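You operate a simulated robot arm through the tools that you are given. There is no shell and no other tool.

The job below is to be done with a simulated robot arm. You get a single attempt, and the scene is never put back.

Task
Fully charge the emptiest power bank and stand it in the tan tray.
Fine: it charges in the dock's pocket with the dock on; switch the dock off before you lift it out.

It is judged by the outcome, as a careful person would: the job done as asked, and still so three seconds after it is handed in. It fails if anything else is knocked over, pushed out of place, dropped, spilled or broken.

Robot
A 7-joint arm with a two-finger parallel gripper, fixed in place. Base frame: the origin is at the foot of the arm, x ahead of it, y to its left, z up; the work surface is at about z = 0.75. Units: m, degrees, N and s.
Its first joint turns from -149.0 to 149.0 degrees. Payload 3.43 kg.
Tool frame: the origin (TCP) lies between the finger pads and is the grasp point; the fingertips stand 0.03 m ahead of it; z points along the fingers, y is the line along which they close. Largest opening 0.094 m; finger width 0.028, thickness 0.01; the body of the gripper, 0.05 by 0.096 m, starts 0.055 m behind the TCP.
Orientation is that of the tool frame in the base frame, as [roll, pitch, yaw] about the fixed x, y, z axes, in that order (R = Rz(yaw) Ry(pitch) Rx(roll)). With the fingers straight down and closing along the base's y, the tool's x points along the base's -x, its y along +y and its z along -z.

Tools
- The arm moves only by the tool servo_tool. Its argument "series" is a list of rows, each a list of 3 entries, a list of its own where there are three numbers: the shift along the base's x, y, z in m, then the turn, a rotation vector about the base's x, y, z in degrees, then the closure, from 0 (fully open) to 1 (shut). In form: [[[dx, dy, dz], [wx, wy, wz], fingers], ...]. A call has 1 to 20 rows; each row is the pose to reach, as a shift and turn from the pose commanded when the call began. A row lasts 0.2 s, in which the tool goes at most 0.05 m and 8.6 degrees; a call with a longer step from one row to the next is refused whole, and so is a gripper value outside its range. Where a pose cannot be reached the arm comes as near as it can. A force on the tool above 90 N (or 10 N above the force at the start of the call, whichever is more), or a blocked arm, ends the call early, and 0.2 s more pass. The fingers move at their own pace (about 0.045 m/s each) and stop on an object; they squeeze with about 25 N. The grip force told is the motor's: it shows also when the fingers shut on nothing. Time passes only in rows, and 0.2 s behind the last, so rows that repeat a pose let the fingers close. It gives the time, the measured TCP pose, the force on the tool (base axes), the opening and the grip force at its end, in the units of the frame above (readings bear some noise), with the torque about the TCP (base axes, N m) and any sound that the robot's microphone picked up, and new pictures: "show" is both (left out), scene, wrist or none.
- Cameras (640 x 400 px; columns grow to the right, rows downward): "scene" is fixed at [0.2194, 0.502, 1.4939]; the picture's right is [1.00, 0.01, 0.00], its down [0.01, -0.76, -0.65] and it looks along [-0.00, 0.65, -0.76] (base axes); focal length 319 px, centre (320, 200). "wrist" rides on the gripper at [0.076, 0.014, -0.103] in the tool frame; the picture's right is [-0.18, 0.98, 0.00], its down [-0.75, -0.14, -0.64] and it looks along [-0.63, -0.12, 0.77] (tool axes); focal length 243 px, centre (320, 200). There is no depth. A picture from a camera that has moved, and an enlarged one, comes with that camera's place and axes in the base frame and with its lens.
- inspect(camera, box): a new picture of the part [left, top, right, bottom] of that camera's present view, enlarged. It takes no simulated time.
- hand_in(): hands the job in; it is judged then, once.

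Places have to be worked out from the pictures, the camera data and where the tool is seen. Open the gripper and draw the arm clear of the work before you hand the job in, unless the task says otherwise.

The tools are called after "Emit:" by a JSON object that holds its "name" and its "arguments". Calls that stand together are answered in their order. servo_tool: Moves the arm, as the interface text tells. Its arguments: {"type":"object","properties":{"series":{"type":"array","items":{"type":"array"}},"show":{"type":"string","enum":["both","scene","wrist","none"]}},"required":["series"]} The other tools are called the same way: inspect (camera, box) takes an enlarged picture of a part of a camera's view; hand_in () hands the job in.

At the start:

```text
clock: 0.0
position: [0.051, 0.9861, 1.147]
tcp_rot: [-180.0, -0.1, 180.0]
ft_force: [-0.5, -0.2, -0.1]
moment: [-0.03, -0.03, -0.01]
finger_gap: 0.0939
finger_force: 0.0
```

scene: 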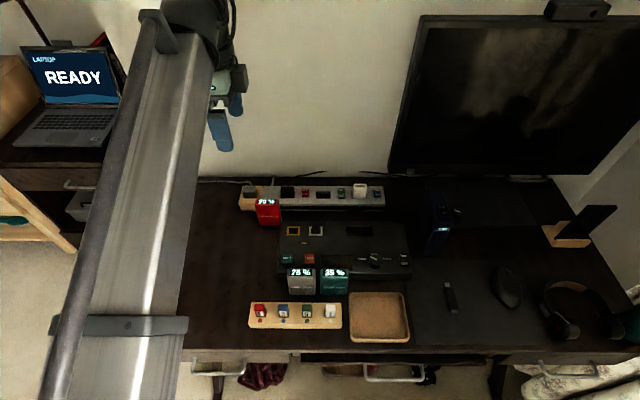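
wrist: 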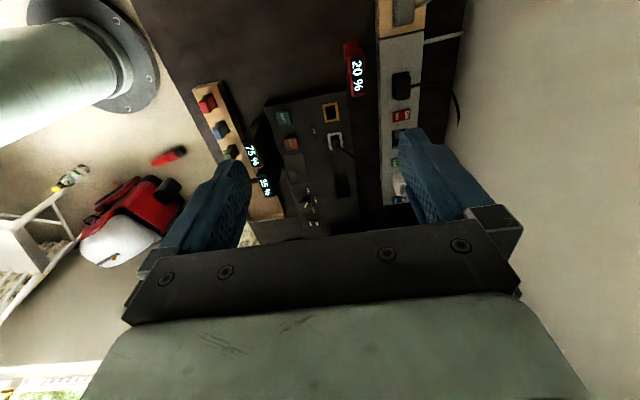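

The pictures show power banks reading about 75 %, 35 % and a red one at 20 or 50 %, plus a dock, and a power strip. I'll enlarge the scene to read them.

Emit:
{"name": "inspect", "arguments": {"camera": "scene", "box": [230, 170, 430, 295]}}

Emit:
{"name": "inspect", "arguments": {"camera": "scene", "box": [230, 250, 430, 375]}}

Emit:
{"name": "inspect", "arguments": {"camera": "wrist", "box": [180, 20, 440, 240]}}

```text
3.20 times, centred on (330, 232) of scene
camera zoom: at [0.2194, 0.502, 1.4939], right [1.0, 0.01, 0.0], down [0.01, -0.76, -0.65], along [0.0, 0.65, -0.76], focal length 1022 px, centre (288, 96)
```

zoom: 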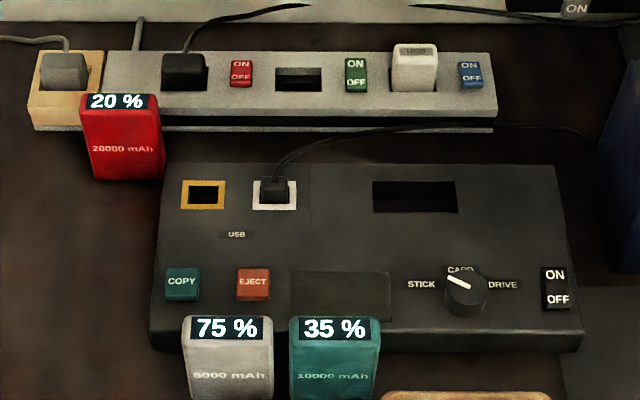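

```text
3.20 times, centred on (330, 312) of scene
camera zoom: at [0.2194, 0.502, 1.4939], right [1.0, 0.01, 0.0], down [0.01, -0.76, -0.65], along [0.0, 0.65, -0.76], focal length 1022 px, centre (288, -160)
```

zoom: 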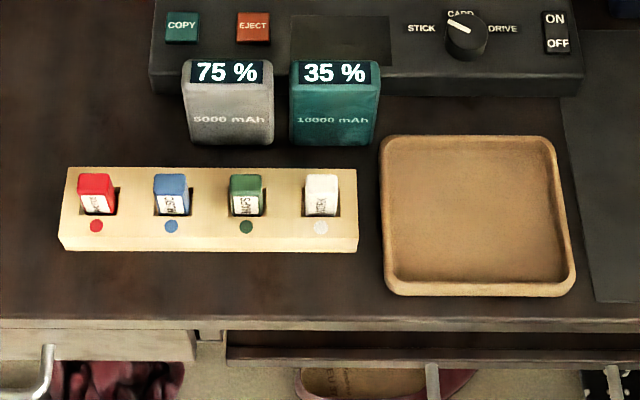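

```text
1.82 times, centred on (310, 130) of wrist
camera zoom: at [-0.0272, 1.0007, 1.2493], right [0.18, 0.98, 0.0], down [0.75, -0.14, 0.64], along [0.63, -0.12, -0.77], focal length 441 px, centre (338, 327)
```

zoom: 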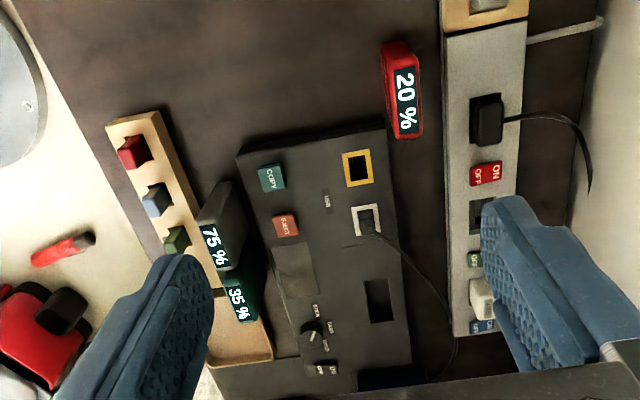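

The red bank reads 20 %, the lowest so far. I'll look closer at the dock, the dark blue box on the right and the rest of the desk for other banks.

Emit:
{"name": "inspect", "arguments": {"camera": "scene", "box": [340, 210, 420, 280]}}

Emit:
{"name": "inspect", "arguments": {"camera": "scene", "box": [400, 170, 640, 350]}}

Emit:
{"name": "inspect", "arguments": {"camera": "scene", "box": [230, 175, 310, 235]}}

Emit:
{"name": "inspect", "arguments": {"camera": "scene", "box": [300, 170, 400, 230]}}

Emit:
{"name": "inspect", "arguments": {"camera": "scene", "box": [270, 215, 350, 275]}}

```text
5.71 times, centred on (380, 245) of scene
camera zoom: at [0.2194, 0.502, 1.4939], right [1.0, 0.01, 0.0], down [0.01, -0.76, -0.65], along [0.0, 0.65, -0.76], focal length 1824 px, centre (-23, -57)
```

zoom: 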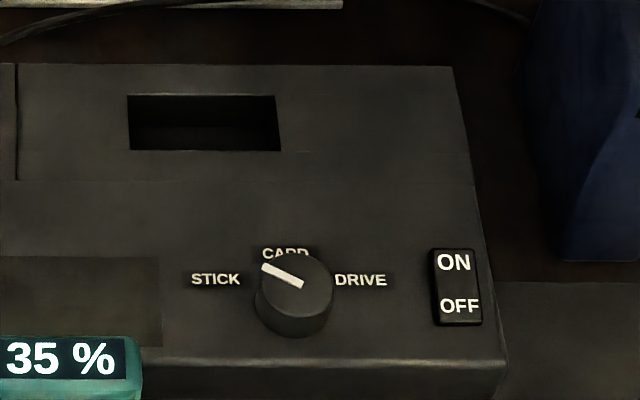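

```text
2.22 times, centred on (520, 260) of scene
camera zoom: at [0.2194, 0.502, 1.4939], right [1.0, 0.01, 0.0], down [0.01, -0.76, -0.65], along [0.0, 0.65, -0.76], focal length 709 px, centre (-124, 67)
```

zoom: 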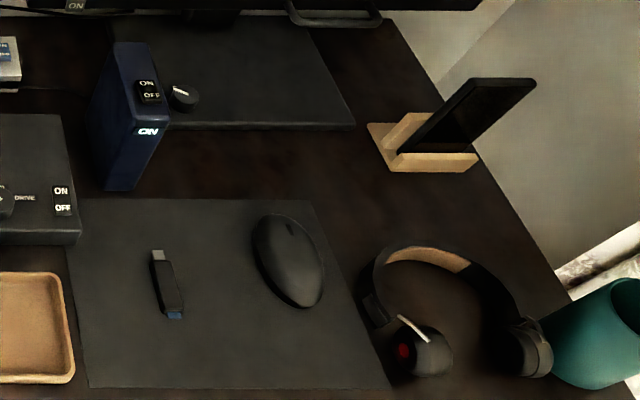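

```text
6.67 times, centred on (270, 205) of scene
camera zoom: at [0.2194, 0.502, 1.4939], right [1.0, 0.01, 0.0], down [0.01, -0.76, -0.65], along [0.0, 0.65, -0.76], focal length 2128 px, centre (653, 167)
```

zoom: 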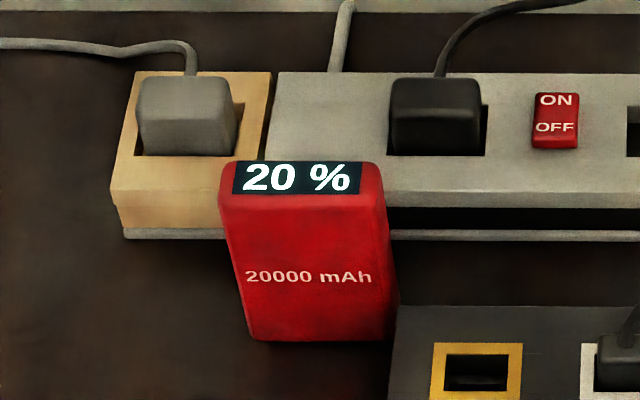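

```text
6.40 times, centred on (350, 200) of scene
camera zoom: at [0.2194, 0.502, 1.4939], right [1.0, 0.01, 0.0], down [0.01, -0.76, -0.65], along [0.0, 0.65, -0.76], focal length 2043 px, centre (128, 200)
```

zoom: 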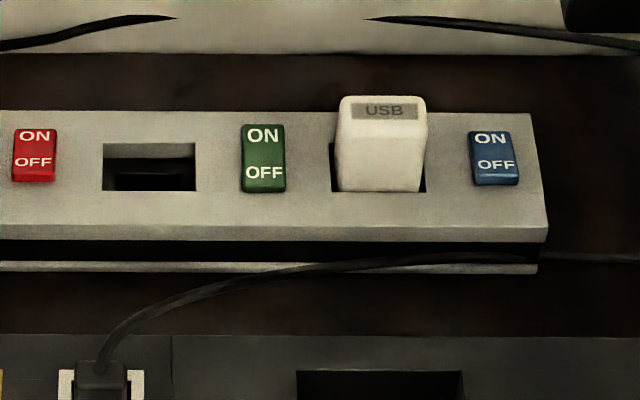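

```text
6.67 times, centred on (310, 245) of scene
camera zoom: at [0.2194, 0.502, 1.4939], right [1.0, 0.01, 0.0], down [0.01, -0.76, -0.65], along [0.0, 0.65, -0.76], focal length 2128 px, centre (387, -100)
```

zoom: 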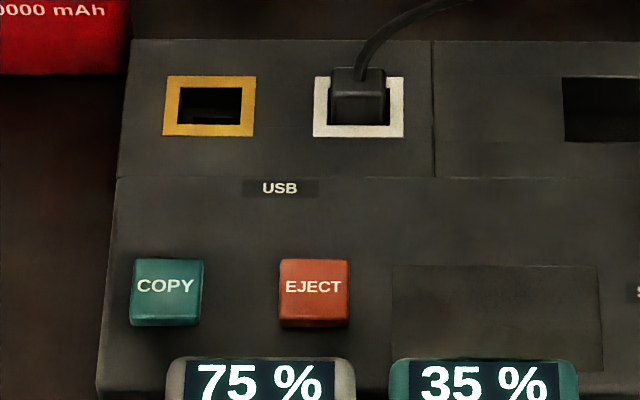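

The red bank (20 %) is the emptiest. It stands at about (0.08, 1.048) and is 0.063 wide along x, 0.02 thick and 0.10 tall. The dock pocket is near (0.327, 0.994), about 0.070 by 0.033. Both lie far out, so I want the fingers closing along x with an outward tilt. First I'll yaw the tool by -90° up high and check what the arm can do.

Emit:
{"name": "servo_tool", "arguments": {"series": [[[0, -0.01, 0], [0, 0, -8], 0], [[0, -0.02, 0], [0, 0, -16], 0], [[0, -0.03, 0], [0, 0, -24], 0], [[0, -0.04, 0], [0, 0, -32], 0], [[0, -0.05, 0], [0, 0, -40], 0], [[0, -0.06, 0], [0, 0, -48], 0], [[0, -0.06, 0], [0, 0, -56], 0], [[0, -0.06, 0], [0, 0, -64], 0], [[0, -0.06, 0], [0, 0, -72], 0], [[0, -0.06, 0], [0, 0, -80], 0], [[0, -0.06, 0], [0, 0, -88], 0], [[0, -0.06, 0], [0, 0, -90], 0], [[0, -0.06, 0], [0, 0, -90], 0]]}}

```text
clock: 2.8
position: [0.0601, 0.9262, 1.1466]
tcp_rot: [179.9, 0.0, 96.9]
ft_force: [-0.5, -0.3, 0.7]
moment: [-0.01, -0.01, 0.0]
finger_gap: 0.0939
finger_force: 0.0
out of reach, approached as far as the arm can: row 11, 12, 13
camera wrist: at [0.0636, 1.0036, 1.2493], right [1.0, -0.07, 0.0], down [-0.05, -0.77, 0.64], along [-0.04, -0.64, -0.77], focal length 243 px, centre (320, 200)
```

scene: 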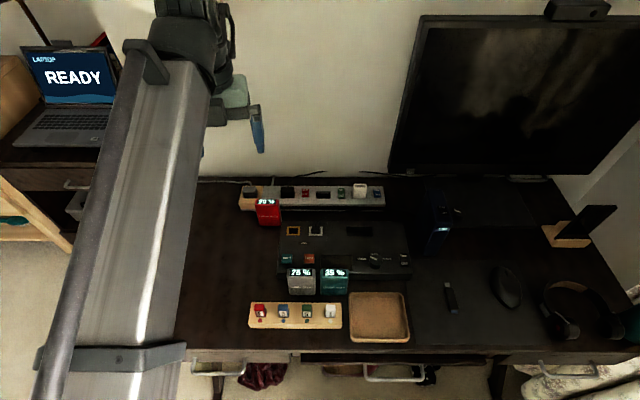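
wrist: 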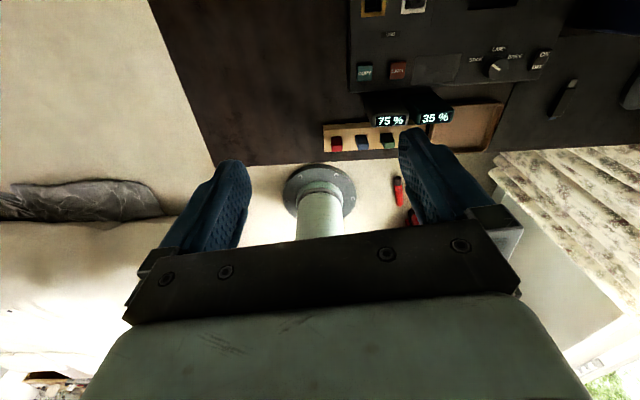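

The wrist joint stops at a yaw of about 97°, so I'll use the opposite yaw (tool x toward the robot), which should be the arm's neutral side. I'll turn back the other way.

Emit:
{"name": "servo_tool", "arguments": {"series": [[[0, 0, 0], [0, 0, 8.5], 0], [[0, 0, 0], [0, 0, 17], 0], [[0, 0, 0], [0, 0, 25.5], 0], [[0, 0, 0], [0, 0, 34], 0], [[0, 0, 0], [0, 0, 42.5], 0], [[0, 0, 0], [0, 0, 51], 0], [[0, 0, 0], [0, 0, 59.5], 0], [[0, 0, 0], [0, 0, 68], 0], [[0, 0, 0], [0, 0, 76.5], 0], [[0, 0, 0], [0, 0, 85], 0], [[0, 0, 0], [0, 0, 90], 0]], "show": "none"}}

Emit:
{"name": "servo_tool", "arguments": {"series": [[[0, 0, 0], [0, 0, 8.5], 0], [[0, 0, 0], [0, 0, 17], 0], [[0, 0, 0], [0, 0, 25.5], 0], [[0, 0, 0], [0, 0, 34], 0], [[0, 0, 0], [0, 0, 42.5], 0], [[0, 0, 0], [0, 0, 51], 0], [[0, 0, 0], [0, 0, 59.5], 0], [[0, 0, 0], [0, 0, 68], 0], [[0, 0, 0], [0, 0, 76.5], 0], [[0, 0, 0], [0, 0, 85], 0], [[0, 0, 0], [0, 0, 90], 0], [[0, 0, 0], [0, 0, 90], 0]]}}

```text
clock: 5.2
position: [0.0589, 0.9261, 1.1475]
tcp_rot: [179.9, 0.0, -173.0]
ft_force: [0.5, 0.4, -0.5]
moment: [0.01, 0.02, 0.0]
finger_gap: 0.0941
finger_force: 0.2
```

```text
clock: 7.8
position: [0.0593, 0.9262, 1.147]
tcp_rot: [179.9, -0.1, -83.0]
ft_force: [0.6, -0.2, 0.7]
moment: [0.01, -0.01, 0.0]
finger_gap: 0.0939
finger_force: 0.1
camera wrist: at [0.0536, 0.8492, 1.25], right [-1.0, 0.06, 0.0], down [0.05, 0.77, 0.64], along [0.04, 0.64, -0.77], focal length 243 px, centre (320, 200)
```

scene: 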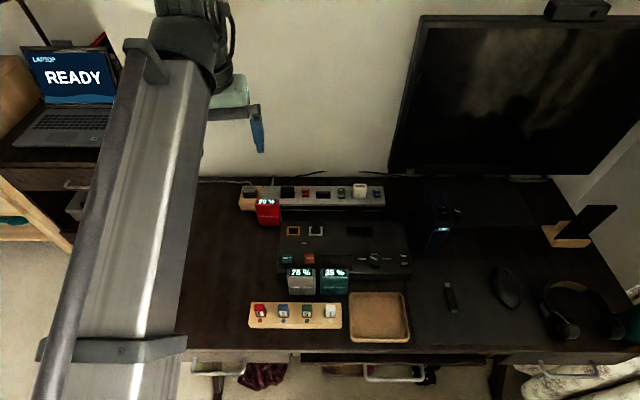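
wrist: 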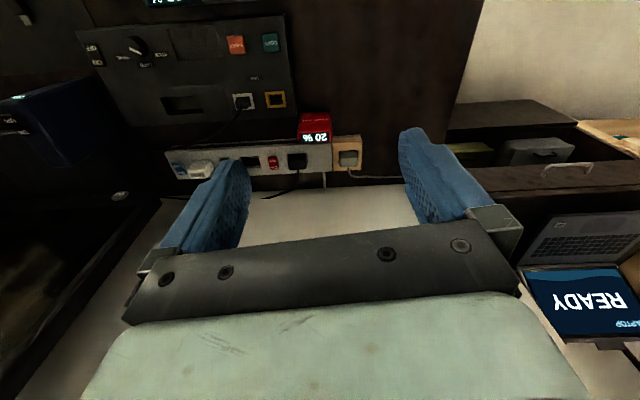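

The yaw is now -83°, on the arm's neutral side. I'll trim it to -90°, and then tilt 20° outward in a second call.

Emit:
{"name": "servo_tool", "arguments": {"series": [[[0.01, 0, 0], [0, 0, -7], 0], [[0.02, 0, 0], [0, 0, -7], 0], [[0.02, 0, 0], [0, 0, -7], 0]], "show": "none"}}

Emit:
{"name": "servo_tool", "arguments": {"series": [[[0, 0, -0.03], [7, 0, 0], 0], [[0, 0.02, -0.06], [14, 0, 0], 0], [[0, 0.04, -0.09], [20, 0, 0], 0], [[0, 0.06, -0.12], [20, 0, 0], 0], [[0, 0.06, -0.15], [20, 0, 0], 0], [[0, 0.06, -0.18], [20, 0, 0], 0], [[0, 0.06, -0.18], [20, 0, 0], 0]]}}

```text
clock: 8.6
position: [0.0803, 0.9258, 1.1478]
tcp_rot: [-180.0, 0.0, -90.1]
ft_force: [0.3, -0.2, -0.1]
moment: [-0.03, -0.03, 0.0]
finger_gap: 0.0941
finger_force: 0.0
```

```text
clock: 10.2
position: [0.0792, 0.9855, 0.9679]
tcp_rot: [179.8, 20.0, -90.1]
ft_force: [-0.6, 0.1, 0.0]
moment: [0.03, 0.0, -0.02]
finger_gap: 0.0941
finger_force: 0.1
camera wrist: at [0.0636, 0.88, 1.0384], right [-0.98, 0.17, 0.07], down [0.14, 0.49, 0.86], along [0.12, 0.86, -0.5], focal length 243 px, centre (320, 200)
```

scene: 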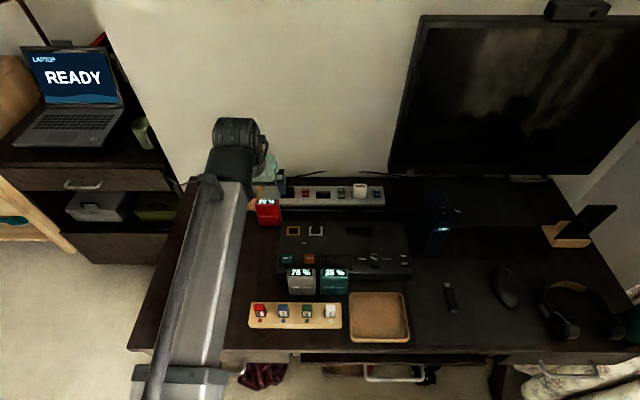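
wrist: 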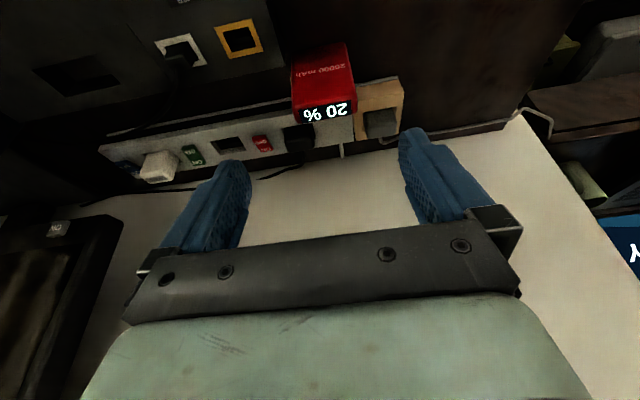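

The bank is between the fingers' planes and further out. I'll enlarge the wrist view to locate it exactly and check its orientation.

Emit:
{"name": "inspect", "arguments": {"camera": "wrist", "box": [260, 30, 420, 130]}}

Emit:
{"name": "inspect", "arguments": {"camera": "wrist", "box": [0, 0, 280, 175]}}

```text
4.00 times, centred on (340, 80) of wrist
camera zoom: at [0.0636, 0.88, 1.0384], right [-0.98, 0.17, 0.07], down [0.14, 0.49, 0.86], along [0.12, 0.86, -0.5], focal length 970 px, centre (240, 680)
```

zoom: 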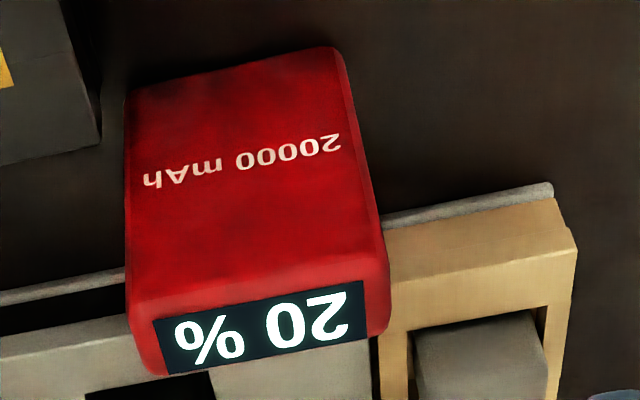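

```text
2.29 times, centred on (140, 88) of wrist
camera zoom: at [0.0636, 0.88, 1.0384], right [-0.98, 0.17, 0.07], down [0.14, 0.49, 0.86], along [0.12, 0.86, -0.5], focal length 555 px, centre (731, 457)
```

zoom: 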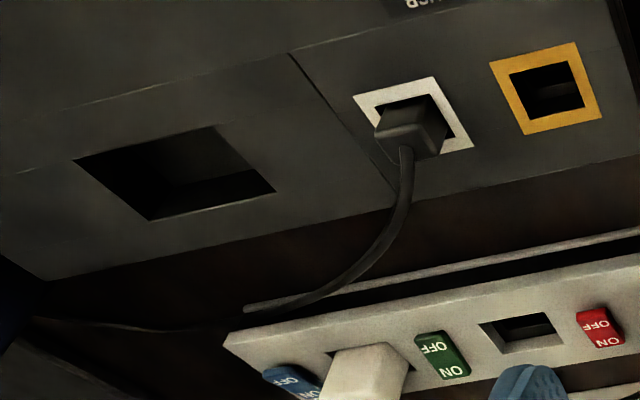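

From the wrist view the bank is centred near (0.076, 1.039), with its top at z ≈ 0.846, and it is aligned with the axes. I'll move to just above it with the fingers open and check alignment.

Emit:
{"name": "servo_tool", "arguments": {"series": [[[-0.002, 0.025, -0.01], [0, 0, 0], 0], [[-0.003, 0.047, -0.02], [0, 0, 0], 0], [[-0.003, 0.047, -0.048], [0, 0, 0], 0], [[-0.003, 0.047, -0.048], [0, 0, 0], 0]]}}

```text
clock: 11.2
position: [0.0771, 1.0315, 0.9202]
tcp_rot: [179.8, 20.1, -90.2]
ft_force: [-0.4, -0.5, 0.7]
moment: [0.0, -0.03, 0.01]
finger_gap: 0.0941
finger_force: 0.0
camera wrist: at [0.0615, 0.9253, 0.9896], right [-0.98, 0.17, 0.07], down [0.14, 0.49, 0.86], along [0.12, 0.86, -0.5], focal length 243 px, centre (320, 200)
```

scene: 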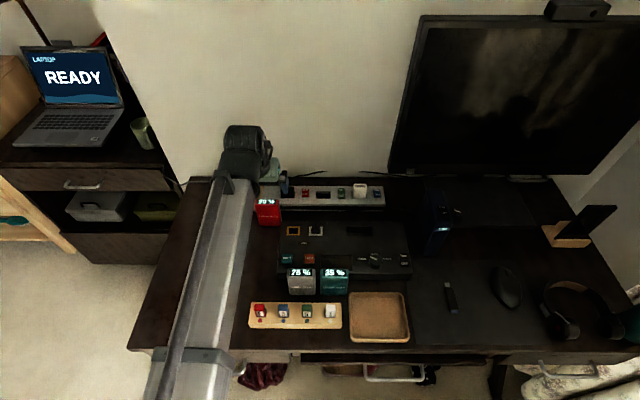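
wrist: 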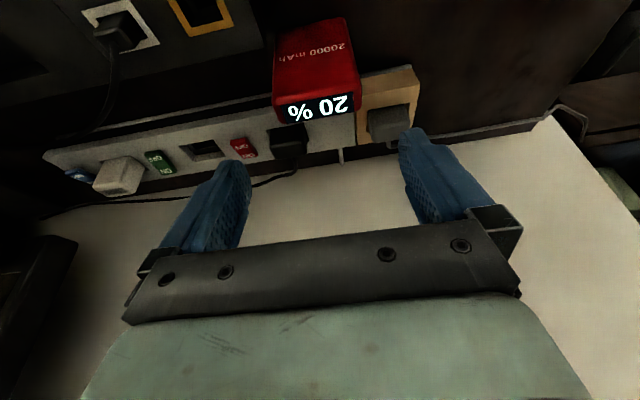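

Reach is fine with this tilt. I'll zoom in to refine the bank's centre before descending.

Emit:
{"name": "inspect", "arguments": {"camera": "wrist", "box": [240, 10, 400, 130]}}

```text
3.33 times, centred on (320, 70) of wrist
camera zoom: at [0.0615, 0.9253, 0.9896], right [-0.98, 0.17, 0.07], down [0.14, 0.49, 0.86], along [0.12, 0.86, -0.5], focal length 809 px, centre (320, 633)
```

zoom: 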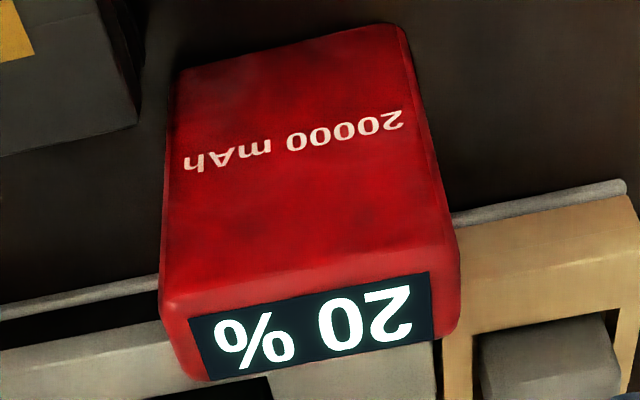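

The bank's display centre is at x ≈ 0.075, y ≈ 1.039, and the yaw error is about 1°. I'll lower the open fingers around its upper part.

Emit:
{"name": "servo_tool", "arguments": {"series": [[[-0.002, 0.0015, -0.02], [0, 0, 0], 0], [[-0.002, 0.0015, -0.04], [0, 0, 0], 0], [[-0.002, 0.0015, -0.06], [0, 0, 0], 0], [[-0.002, 0.0015, -0.075], [0, 0, 0], 0], [[-0.002, 0.0015, -0.084], [0, 0, 0], 0], [[-0.002, 0.0015, -0.084], [0, 0, 0], 0]]}}

```text
clock: 12.6
position: [0.0764, 1.0346, 0.8371]
tcp_rot: [179.8, 20.0, -90.0]
ft_force: [0.5, -0.2, 0.8]
moment: [-0.01, 0.01, 0.02]
finger_gap: 0.0938
finger_force: 0.1
camera wrist: at [0.0599, 0.9279, 0.9071], right [-0.98, 0.17, 0.07], down [0.14, 0.49, 0.86], along [0.12, 0.86, -0.5], focal length 243 px, centre (320, 200)
```

scene: 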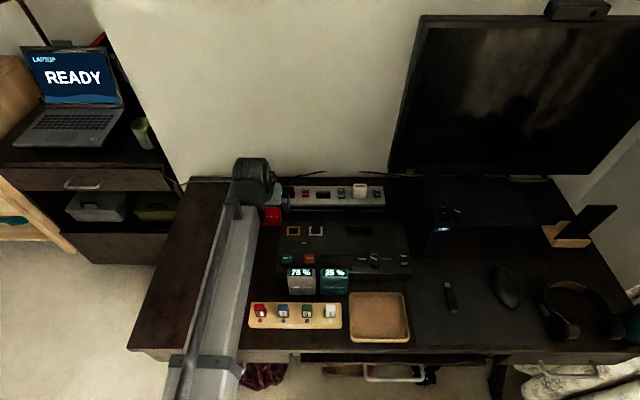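
wrist: 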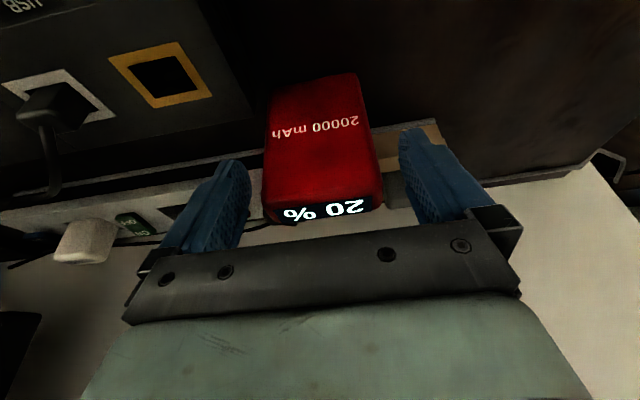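

The fingers straddle the bank evenly. I'll close on it and see whether the gap settles at about 0.06.

Emit:
{"name": "servo_tool", "arguments": {"series": [[[0, 0, 0], [0, 0, 0], 1], [[0, 0, 0], [0, 0, 0], 1], [[0, 0, 0], [0, 0, 0], 1], [[0, 0, 0], [0, 0, 0], 1], [[0, 0, 0], [0, 0, 0], 1]], "show": "wrist"}}

```text
clock: 13.8
position: [0.0755, 1.0359, 0.8372]
tcp_rot: [179.7, 19.9, -90.0]
ft_force: [-1.4, -0.2, 0.6]
moment: [0.0, 0.02, 0.0]
finger_gap: 0.0679
finger_force: 24.7
camera wrist: at [0.0599, 0.9278, 0.9072], right [-0.98, 0.17, 0.07], down [0.14, 0.49, 0.86], along [0.12, 0.86, -0.5], focal length 243 px, centre (320, 200)
```

wrist: 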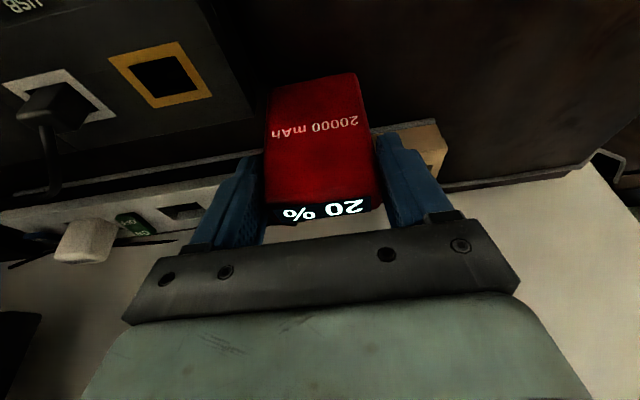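

It is gripped at a gap of 0.068, so the bank is about 68 mm wide. I'll lift it straight up.

Emit:
{"name": "servo_tool", "arguments": {"series": [[[0, 0, 0.01], [0, 0, 0], 1], [[0, 0, 0.03], [0, 0, 0], 1], [[0, 0, 0.06], [0, 0, 0], 1], [[0, 0, 0.09], [0, 0, 0], 1], [[0, 0, 0.11], [0, 0, 0], 1], [[0, 0, 0.11], [0, 0, 0], 1]]}}

```text
clock: 15.2
position: [0.0758, 1.036, 0.9452]
tcp_rot: [179.7, 20.0, -90.2]
ft_force: [-0.7, 0.0, -1.9]
moment: [0.0, 0.0, 0.01]
finger_gap: 0.0677
finger_force: 25.8
camera wrist: at [0.0598, 0.9286, 1.0153], right [-0.98, 0.17, 0.07], down [0.14, 0.49, 0.86], along [0.12, 0.85, -0.51], focal length 243 px, centre (320, 200)
```

scene: 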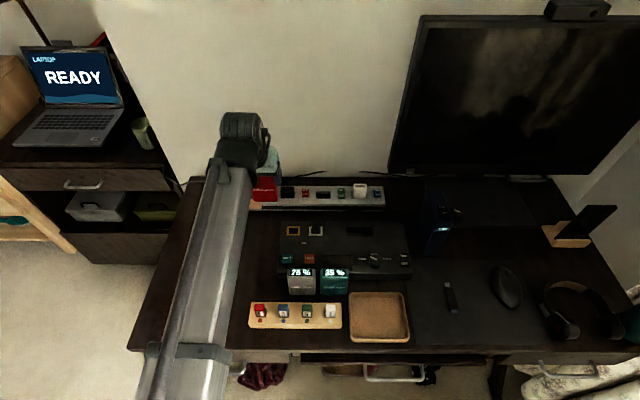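
wrist: 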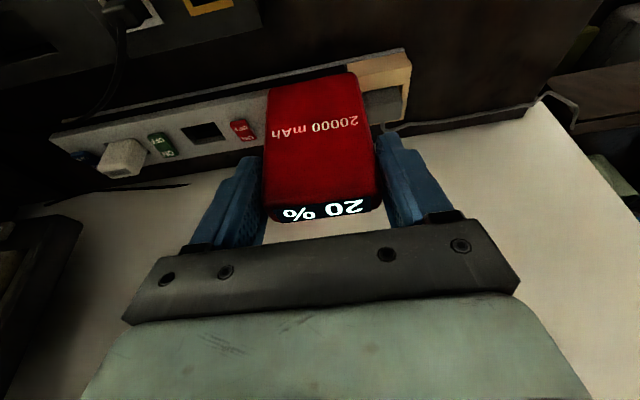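

The bank is held firmly and lifted clear. I'll carry it at this height to hover over the dock pocket area, and then measure the pocket from both cameras.

Emit:
{"name": "servo_tool", "arguments": {"series": [[[0.03, -0.005, 0], [0, 0, 0], 1], [[0.07, -0.015, 0], [0, 0, 0], 1], [[0.11, -0.02, 0], [0, 0, 0], 1], [[0.15, -0.03, 0], [0, 0, 0], 1], [[0.19, -0.04, 0], [0, 0, 0], 1], [[0.225, -0.049, 0], [0, 0, 0], 1], [[0.246, -0.049, 0], [0, 0, 0], 1], [[0.246, -0.049, 0], [0, 0, 0], 1]]}}

```text
clock: 17.0
position: [0.32, 0.9866, 0.9468]
tcp_rot: [179.8, 20.0, -90.1]
ft_force: [-0.9, 0.3, -2.5]
moment: [-0.03, 0.02, 0.01]
finger_gap: 0.0675
finger_force: 25.1
camera wrist: at [0.3053, 0.8794, 1.0165], right [-0.98, 0.17, 0.07], down [0.14, 0.49, 0.86], along [0.12, 0.86, -0.5], focal length 243 px, centre (320, 200)
```

scene: 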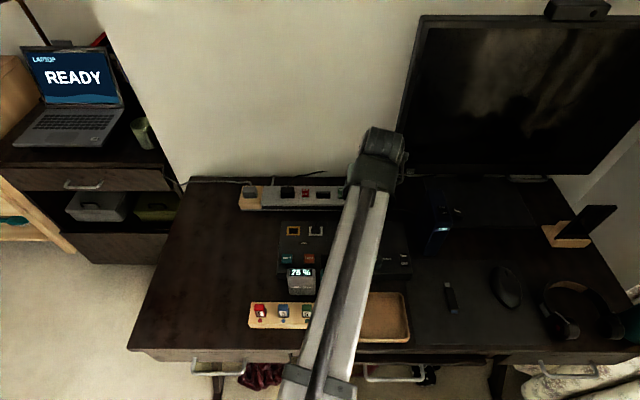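
wrist: 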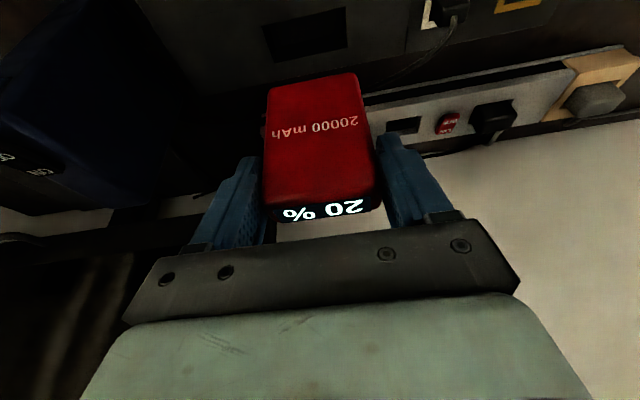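

The pocket is visible just ahead of the bank in the wrist view. I'll enlarge it.

Emit:
{"name": "inspect", "arguments": {"camera": "wrist", "box": [240, 0, 400, 100]}}

Emit:
{"name": "inspect", "arguments": {"camera": "wrist", "box": [160, 0, 480, 200]}}

```text
4.00 times, centred on (320, 50) of wrist
camera zoom: at [0.3053, 0.8794, 1.0165], right [-0.98, 0.17, 0.07], down [0.14, 0.49, 0.86], along [0.12, 0.86, -0.5], focal length 970 px, centre (320, 800)
```

zoom: 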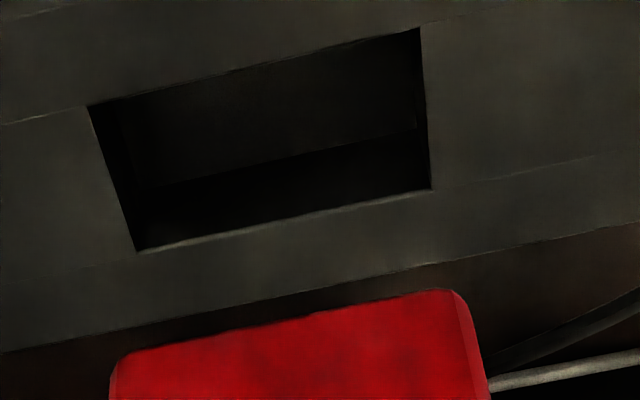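

```text
2.00 times, centred on (320, 100) of wrist
camera zoom: at [0.3053, 0.8794, 1.0165], right [-0.98, 0.17, 0.07], down [0.14, 0.49, 0.86], along [0.12, 0.86, -0.5], focal length 485 px, centre (320, 400)
```

zoom: 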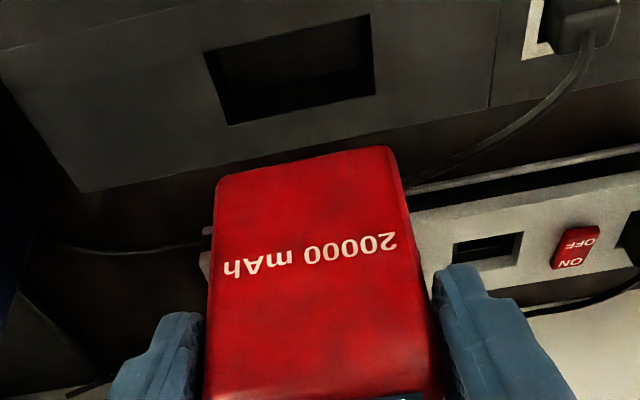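

The pocket is centred at about (0.3225, 0.991) with its rim at z ≈ 0.783, and the bank hangs at about (0.3208, 0.992). I'll shift +1.5 mm in x and lower until the bank's bottom is just above the rim, then check again.

Emit:
{"name": "servo_tool", "arguments": {"series": [[[0.0015, -0.001, -0.015], [0, 0, 0], 1], [[0.0015, -0.001, -0.03], [0, 0, 0], 1], [[0.0015, -0.001, -0.045], [0, 0, 0], 1], [[0.0015, -0.001, -0.056], [0, 0, 0], 1], [[0.0015, -0.001, -0.06], [0, 0, 0], 1], [[0.0015, -0.001, -0.06], [0, 0, 0], 1]]}}

Emit:
{"name": "inspect", "arguments": {"camera": "wrist", "box": [220, 30, 420, 155]}}

Emit:
{"name": "inspect", "arguments": {"camera": "scene", "box": [300, 180, 420, 280]}}

```text
clock: 18.4
position: [0.3224, 0.9843, 0.8852]
tcp_rot: [179.8, 20.0, -90.1]
ft_force: [0.2, -0.2, -1.7]
moment: [0.0, -0.03, 0.0]
finger_gap: 0.0679
finger_force: 25.3
camera wrist: at [0.3066, 0.8779, 0.9553], right [-0.98, 0.17, 0.07], down [0.14, 0.49, 0.86], along [0.12, 0.86, -0.5], focal length 243 px, centre (320, 200)
```

scene: 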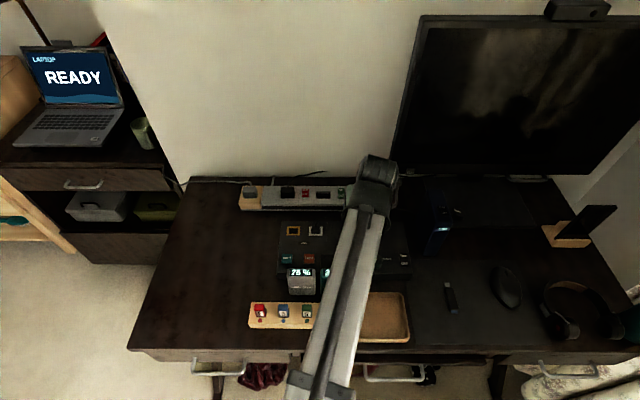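
wrist: 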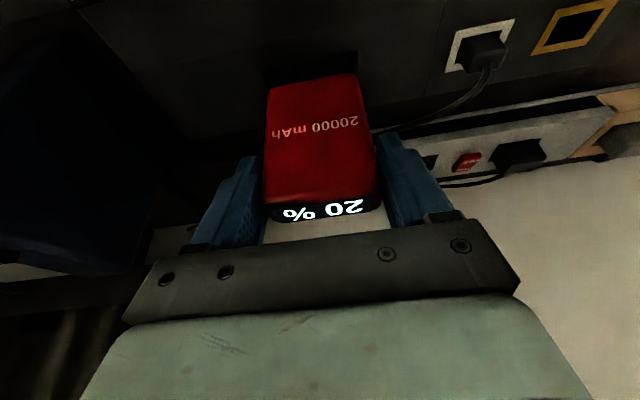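

```text
3.20 times, centred on (320, 92) of wrist
camera zoom: at [0.3066, 0.8779, 0.9553], right [-0.98, 0.17, 0.07], down [0.14, 0.49, 0.86], along [0.12, 0.86, -0.5], focal length 776 px, centre (320, 544)
```

zoom: 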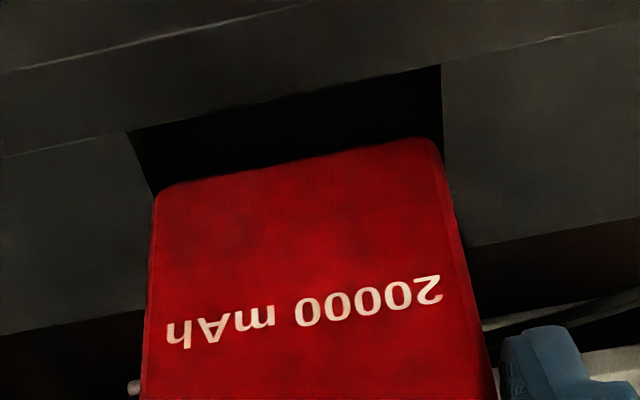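

```text
4.00 times, centred on (360, 230) of scene
camera zoom: at [0.2194, 0.502, 1.4939], right [1.0, 0.01, 0.0], down [0.01, -0.76, -0.65], along [0.0, 0.65, -0.76], focal length 1277 px, centre (160, 80)
```

zoom: 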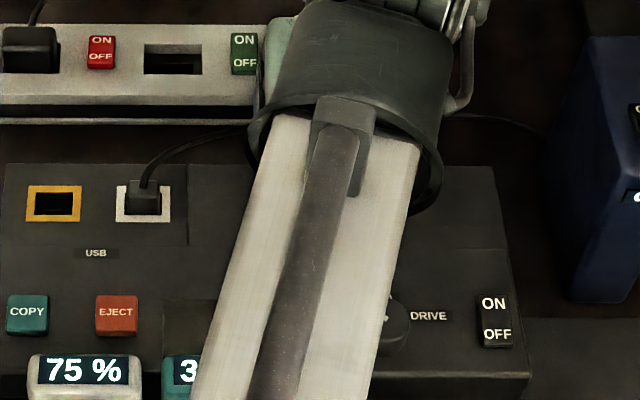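

The x alignment agrees to within about 0.2 mm and y has roughly 5 mm to spare on each side. I'll lower in small steps and watch the force.

Emit:
{"name": "servo_tool", "arguments": {"series": [[[0, 0, -0.004], [0, 0, 0], 1], [[0, 0, -0.008], [0, 0, 0], 1], [[0, 0, -0.012], [0, 0, 0], 1], [[0, 0, -0.016], [0, 0, 0], 1], [[0, 0, -0.02], [0, 0, 0], 1]], "show": "wrist"}}

Emit:
{"name": "inspect", "arguments": {"camera": "wrist", "box": [220, 30, 420, 155]}}

```text
clock: 19.6
position: [0.3207, 0.9839, 0.8653]
tcp_rot: [179.8, 20.0, -90.2]
ft_force: [0.2, 0.2, -2.2]
moment: [-0.02, 0.01, 0.01]
finger_gap: 0.0679
finger_force: 25.0
camera wrist: at [0.3062, 0.8782, 0.9358], right [-0.98, 0.17, 0.07], down [0.14, 0.49, 0.86], along [0.12, 0.86, -0.5], focal length 243 px, centre (320, 200)
```

wrist: 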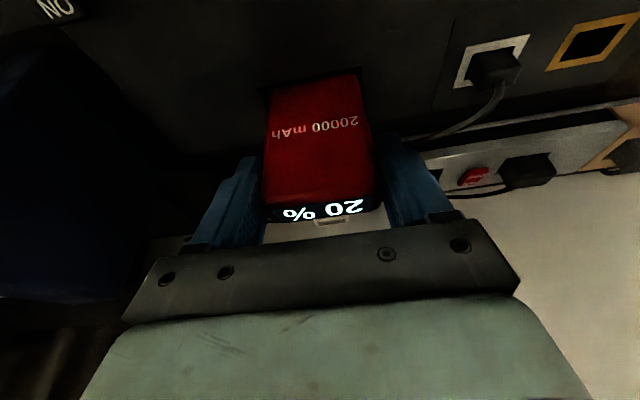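

```text
3.20 times, centred on (320, 92) of wrist
camera zoom: at [0.3062, 0.8782, 0.9358], right [-0.98, 0.17, 0.07], down [0.14, 0.49, 0.86], along [0.12, 0.86, -0.5], focal length 776 px, centre (320, 544)
```

zoom: 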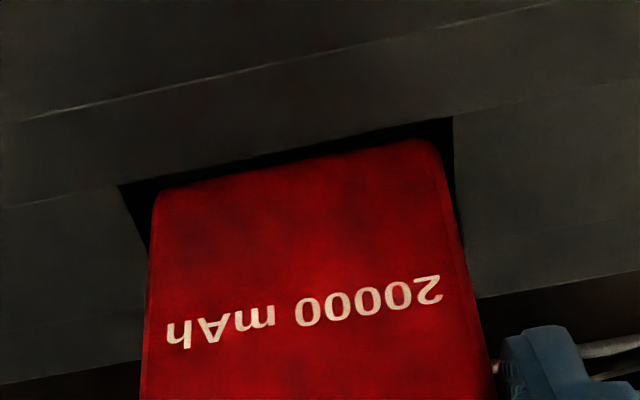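

The bank's bottom is now level with the rim, centred in the opening with no contact force. I'll continue down slowly.

Emit:
{"name": "servo_tool", "arguments": {"series": [[[0, 0, -0.003], [0, 0, 0], 1], [[0, 0, -0.006], [0, 0, 0], 1], [[0, 0, -0.009], [0, 0, 0], 1], [[0, 0, -0.012], [0, 0, 0], 1]], "show": "wrist"}}

Emit:
{"name": "inspect", "arguments": {"camera": "wrist", "box": [220, 30, 420, 155]}}

```text
clock: 20.6
position: [0.3218, 0.9846, 0.8547]
tcp_rot: [179.9, 19.9, -90.1]
ft_force: [0.1, -0.2, -1.4]
moment: [-0.04, -0.01, 0.02]
finger_gap: 0.0677
finger_force: 24.9
camera wrist: at [0.3062, 0.8781, 0.9245], right [-0.98, 0.17, 0.07], down [0.14, 0.49, 0.86], along [0.12, 0.86, -0.5], focal length 243 px, centre (320, 200)
```

wrist: 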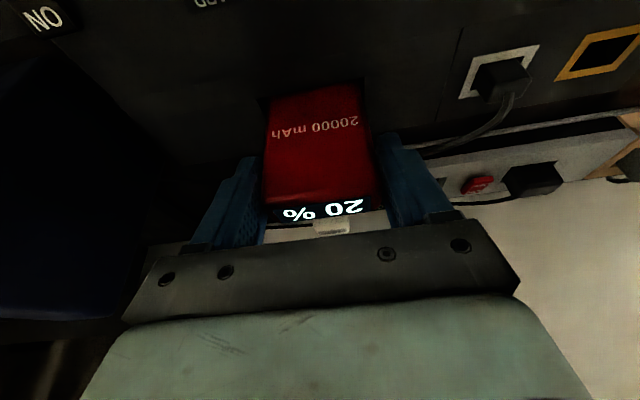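

```text
3.20 times, centred on (320, 92) of wrist
camera zoom: at [0.3062, 0.8781, 0.9245], right [-0.98, 0.17, 0.07], down [0.14, 0.49, 0.86], along [0.12, 0.86, -0.5], focal length 776 px, centre (320, 544)
```

zoom: 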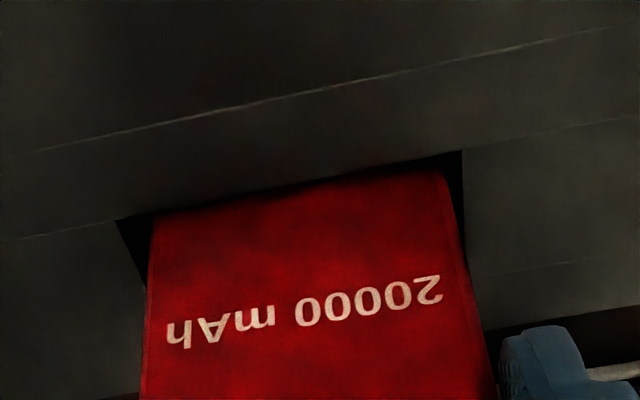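

It is inside the pocket with no resistance. I'll continue until it touches the floor.

Emit:
{"name": "servo_tool", "arguments": {"series": [[[0, 0, -0.002], [0, 0, 0], 1], [[0, 0, -0.004], [0, 0, 0], 1], [[0, 0, -0.006], [0, 0, 0], 1], [[0, 0, -0.008], [0, 0, 0], 1]], "show": "wrist"}}

```text
clock: 21.6
position: [0.3227, 0.9853, 0.8462]
tcp_rot: [179.8, 19.9, -90.1]
ft_force: [-0.2, 0.1, -1.6]
moment: [0.02, -0.03, -0.02]
finger_gap: 0.0679
finger_force: 25.3
camera wrist: at [0.3063, 0.8782, 0.9159], right [-0.98, 0.17, 0.07], down [0.14, 0.49, 0.86], along [0.12, 0.86, -0.5], focal length 243 px, centre (320, 200)
```

wrist: 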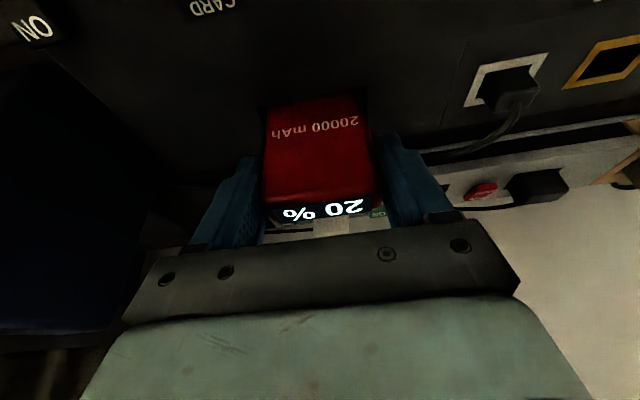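

There is still no contact and the bank's bottom is at about z 0.759. I'll go on in 1 mm steps.

Emit:
{"name": "servo_tool", "arguments": {"series": [[[0, 0, -0.001], [0, 0, 0], 1], [[0, 0, -0.002], [0, 0, 0], 1], [[0, 0, -0.003], [0, 0, 0], 1], [[0, 0, -0.004], [0, 0, 0], 1]], "show": "none"}}

```text
clock: 22.6
position: [0.3226, 0.985, 0.8449]
tcp_rot: [179.8, 20.2, -90.2]
ft_force: [-0.3, 1.6, 27.3]
moment: [0.19, -0.02, 0.01]
finger_gap: 0.068
finger_force: 25.1
```

Now 27 N upward: the bank is seated on the pocket floor. I'll ease up to relieve the load, then open the gripper.

Emit:
{"name": "servo_tool", "arguments": {"series": [[[0, 0, 0.002], [0, 0, 0], 1], [[0, 0, 0.003], [0, 0, 0], 1]], "show": "none"}}

Emit:
{"name": "servo_tool", "arguments": {"series": [[[0, 0, 0], [0, 0, 0], 0.1], [[0, 0, 0], [0, 0, 0], 0.1], [[0, 0, 0], [0, 0, 0], 0.1], [[0, 0, 0], [0, 0, 0], 0.1]], "show": "wrist"}}

```text
clock: 23.2
position: [0.3226, 0.9854, 0.845]
tcp_rot: [179.8, 20.0, -90.1]
ft_force: [-0.3, 4.3, 10.4]
moment: [0.66, -0.02, 0.01]
finger_gap: 0.068
finger_force: 24.3
```

```text
clock: 24.2
position: [0.322, 0.9844, 0.8452]
tcp_rot: [179.7, 20.0, -90.1]
ft_force: [0.3, -0.1, 0.2]
moment: [-0.02, 0.04, 0.0]
finger_gap: 0.0846
finger_force: 0.0
camera wrist: at [0.3063, 0.878, 0.9149], right [-0.98, 0.17, 0.07], down [0.14, 0.49, 0.86], along [0.12, 0.86, -0.5], focal length 243 px, centre (320, 200)
```

wrist: 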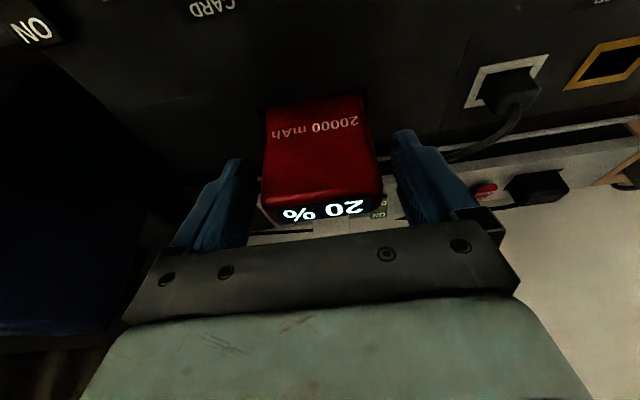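

Released cleanly; the bank stands in the pocket. I'll rise straight up, and then back off to view the dock.

Emit:
{"name": "servo_tool", "arguments": {"series": [[[0, 0, 0.02], [0, 0, 0], 0.1], [[0, 0, 0.04], [0, 0, 0], 0.1], [[0, 0, 0.07], [0, 0, 0], 0.1], [[0, 0, 0.1], [0, 0, 0], 0.1], [[0, -0.03, 0.12], [0, 0, 0], 0.5], [[0.04, -0.06, 0.12], [0, 0, 0], 1], [[0.08, -0.09, 0.12], [0, 0, 0], 1], [[0.108, -0.12, 0.12], [0, 0, 0], 1], [[0.108, -0.12, 0.12], [0, 0, 0], 1]]}}

Emit:
{"name": "inspect", "arguments": {"camera": "wrist", "box": [160, 0, 480, 200]}}

Emit:
{"name": "inspect", "arguments": {"camera": "scene", "box": [270, 180, 470, 305]}}

```text
clock: 26.2
position: [0.4289, 0.8637, 0.967]
tcp_rot: [179.9, 20.0, -90.1]
ft_force: [-0.1, -1.2, -0.1]
moment: [-0.06, 0.01, 0.02]
finger_gap: 0.0
finger_force: 17.1
camera wrist: at [0.4136, 0.7562, 1.0364], right [-0.98, 0.17, 0.07], down [0.14, 0.49, 0.86], along [0.12, 0.86, -0.5], focal length 243 px, centre (320, 200)
```

scene: 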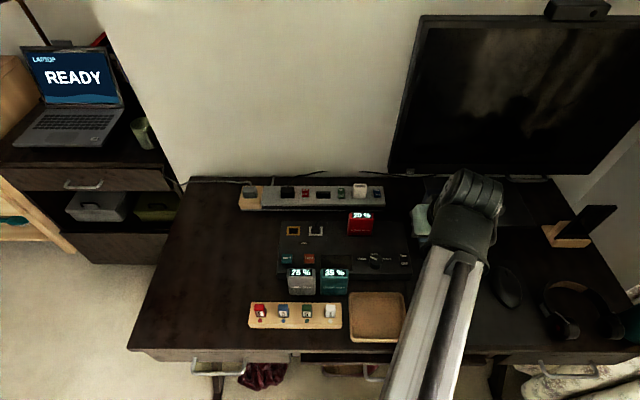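
wrist: 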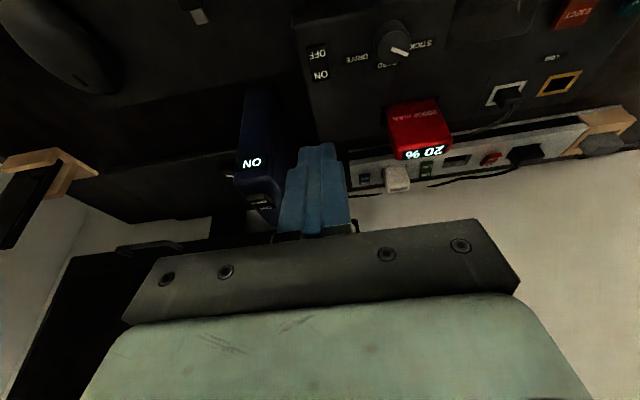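

```text
2.00 times, centred on (320, 100) of wrist
camera zoom: at [0.4136, 0.7562, 1.0364], right [-0.98, 0.17, 0.07], down [0.14, 0.49, 0.86], along [0.12, 0.86, -0.5], focal length 485 px, centre (320, 400)
```

zoom: 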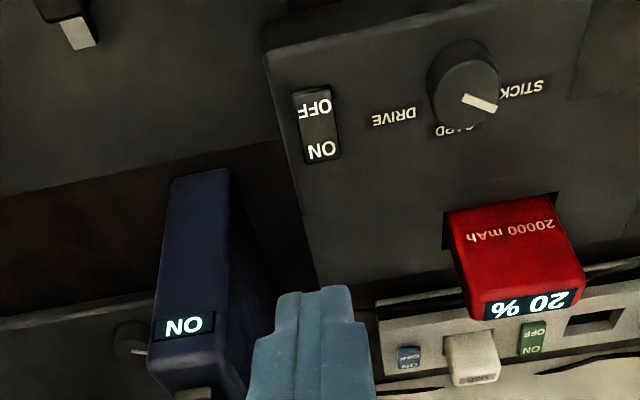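

```text
3.20 times, centred on (370, 242) of scene
camera zoom: at [0.2194, 0.502, 1.4939], right [1.0, 0.01, 0.0], down [0.01, -0.76, -0.65], along [0.0, 0.65, -0.76], focal length 1022 px, centre (160, 64)
```

zoom: 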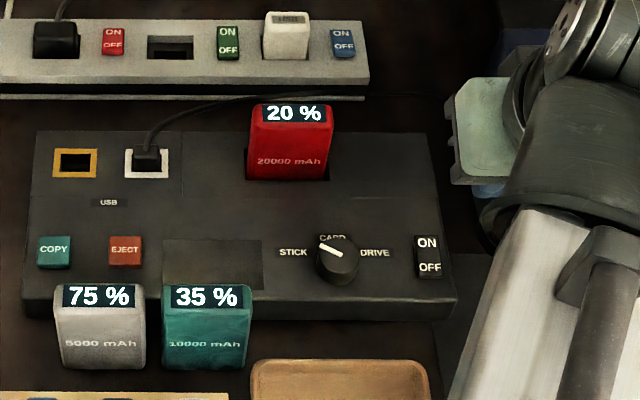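

The bank stands in the pocket at 20 %. The dock rocker's ON half is near (0.4257, 0.914) and the OFF half near (0.425, 0.892). I'll bring the closed fingertips over the ON half and stop a little above it.

Emit:
{"name": "servo_tool", "arguments": {"series": [[[-0.0034, 0.025, -0.02], [0, 0, 0], 1], [[-0.0034, 0.0495, -0.05], [0, 0, 0], 1], [[-0.0034, 0.0495, -0.08], [0, 0, 0], 1], [[-0.0034, 0.0495, -0.11], [0, 0, 0], 1], [[-0.0034, 0.0495, -0.122], [0, 0, 0], 1], [[-0.0034, 0.0495, -0.122], [0, 0, 0], 1]]}}

Emit:
{"name": "inspect", "arguments": {"camera": "wrist", "box": [220, 50, 420, 200]}}

Emit:
{"name": "inspect", "arguments": {"camera": "scene", "box": [340, 180, 460, 280]}}

```text
clock: 27.6
position: [0.4249, 0.9129, 0.8427]
tcp_rot: [179.8, 20.1, -90.1]
ft_force: [-0.1, 0.1, 0.6]
moment: [0.05, -0.02, 0.02]
finger_gap: 0.0
finger_force: 25.3
camera wrist: at [0.4098, 0.8069, 0.913], right [-0.98, 0.17, 0.07], down [0.14, 0.49, 0.86], along [0.12, 0.86, -0.5], focal length 243 px, centre (320, 200)
```

scene: 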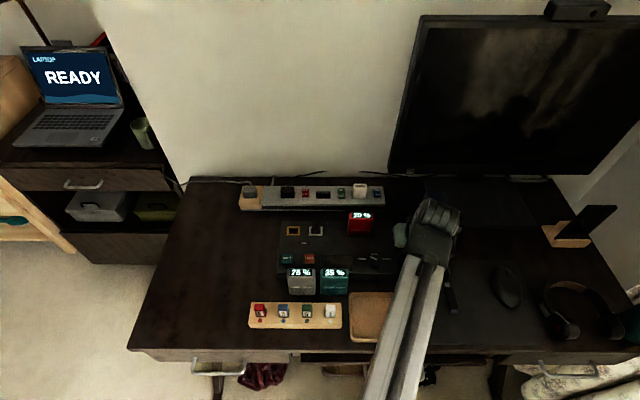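
wrist: 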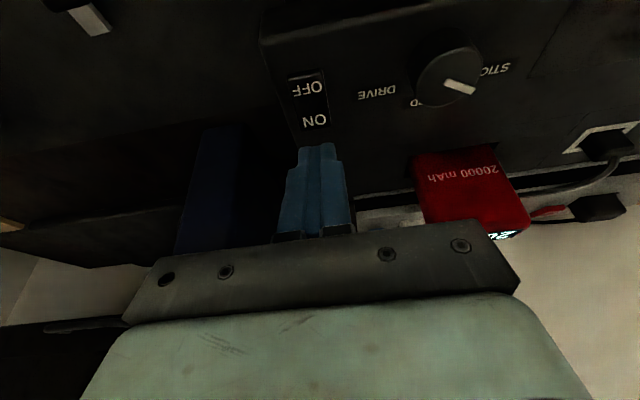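

```text
2.67 times, centred on (320, 125) of wrist
camera zoom: at [0.4098, 0.8069, 0.913], right [-0.98, 0.17, 0.07], down [0.14, 0.49, 0.86], along [0.12, 0.86, -0.5], focal length 647 px, centre (320, 400)
```

zoom: 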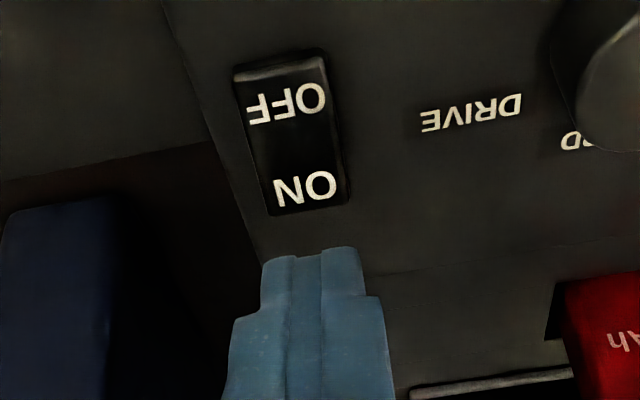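

```text
4.00 times, centred on (400, 230) of scene
camera zoom: at [0.2194, 0.502, 1.4939], right [1.0, 0.01, 0.0], down [0.01, -0.76, -0.65], along [0.0, 0.65, -0.76], focal length 1277 px, centre (0, 80)
```

zoom: 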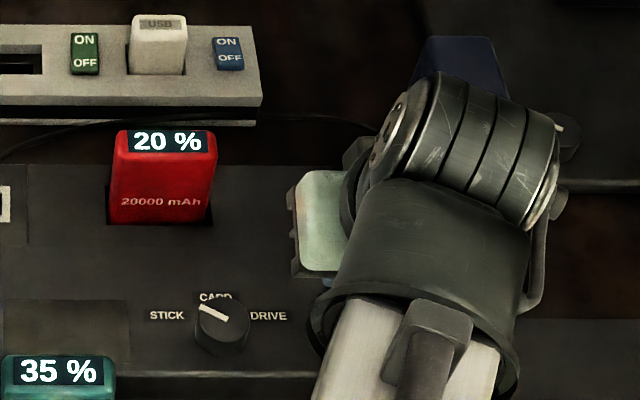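

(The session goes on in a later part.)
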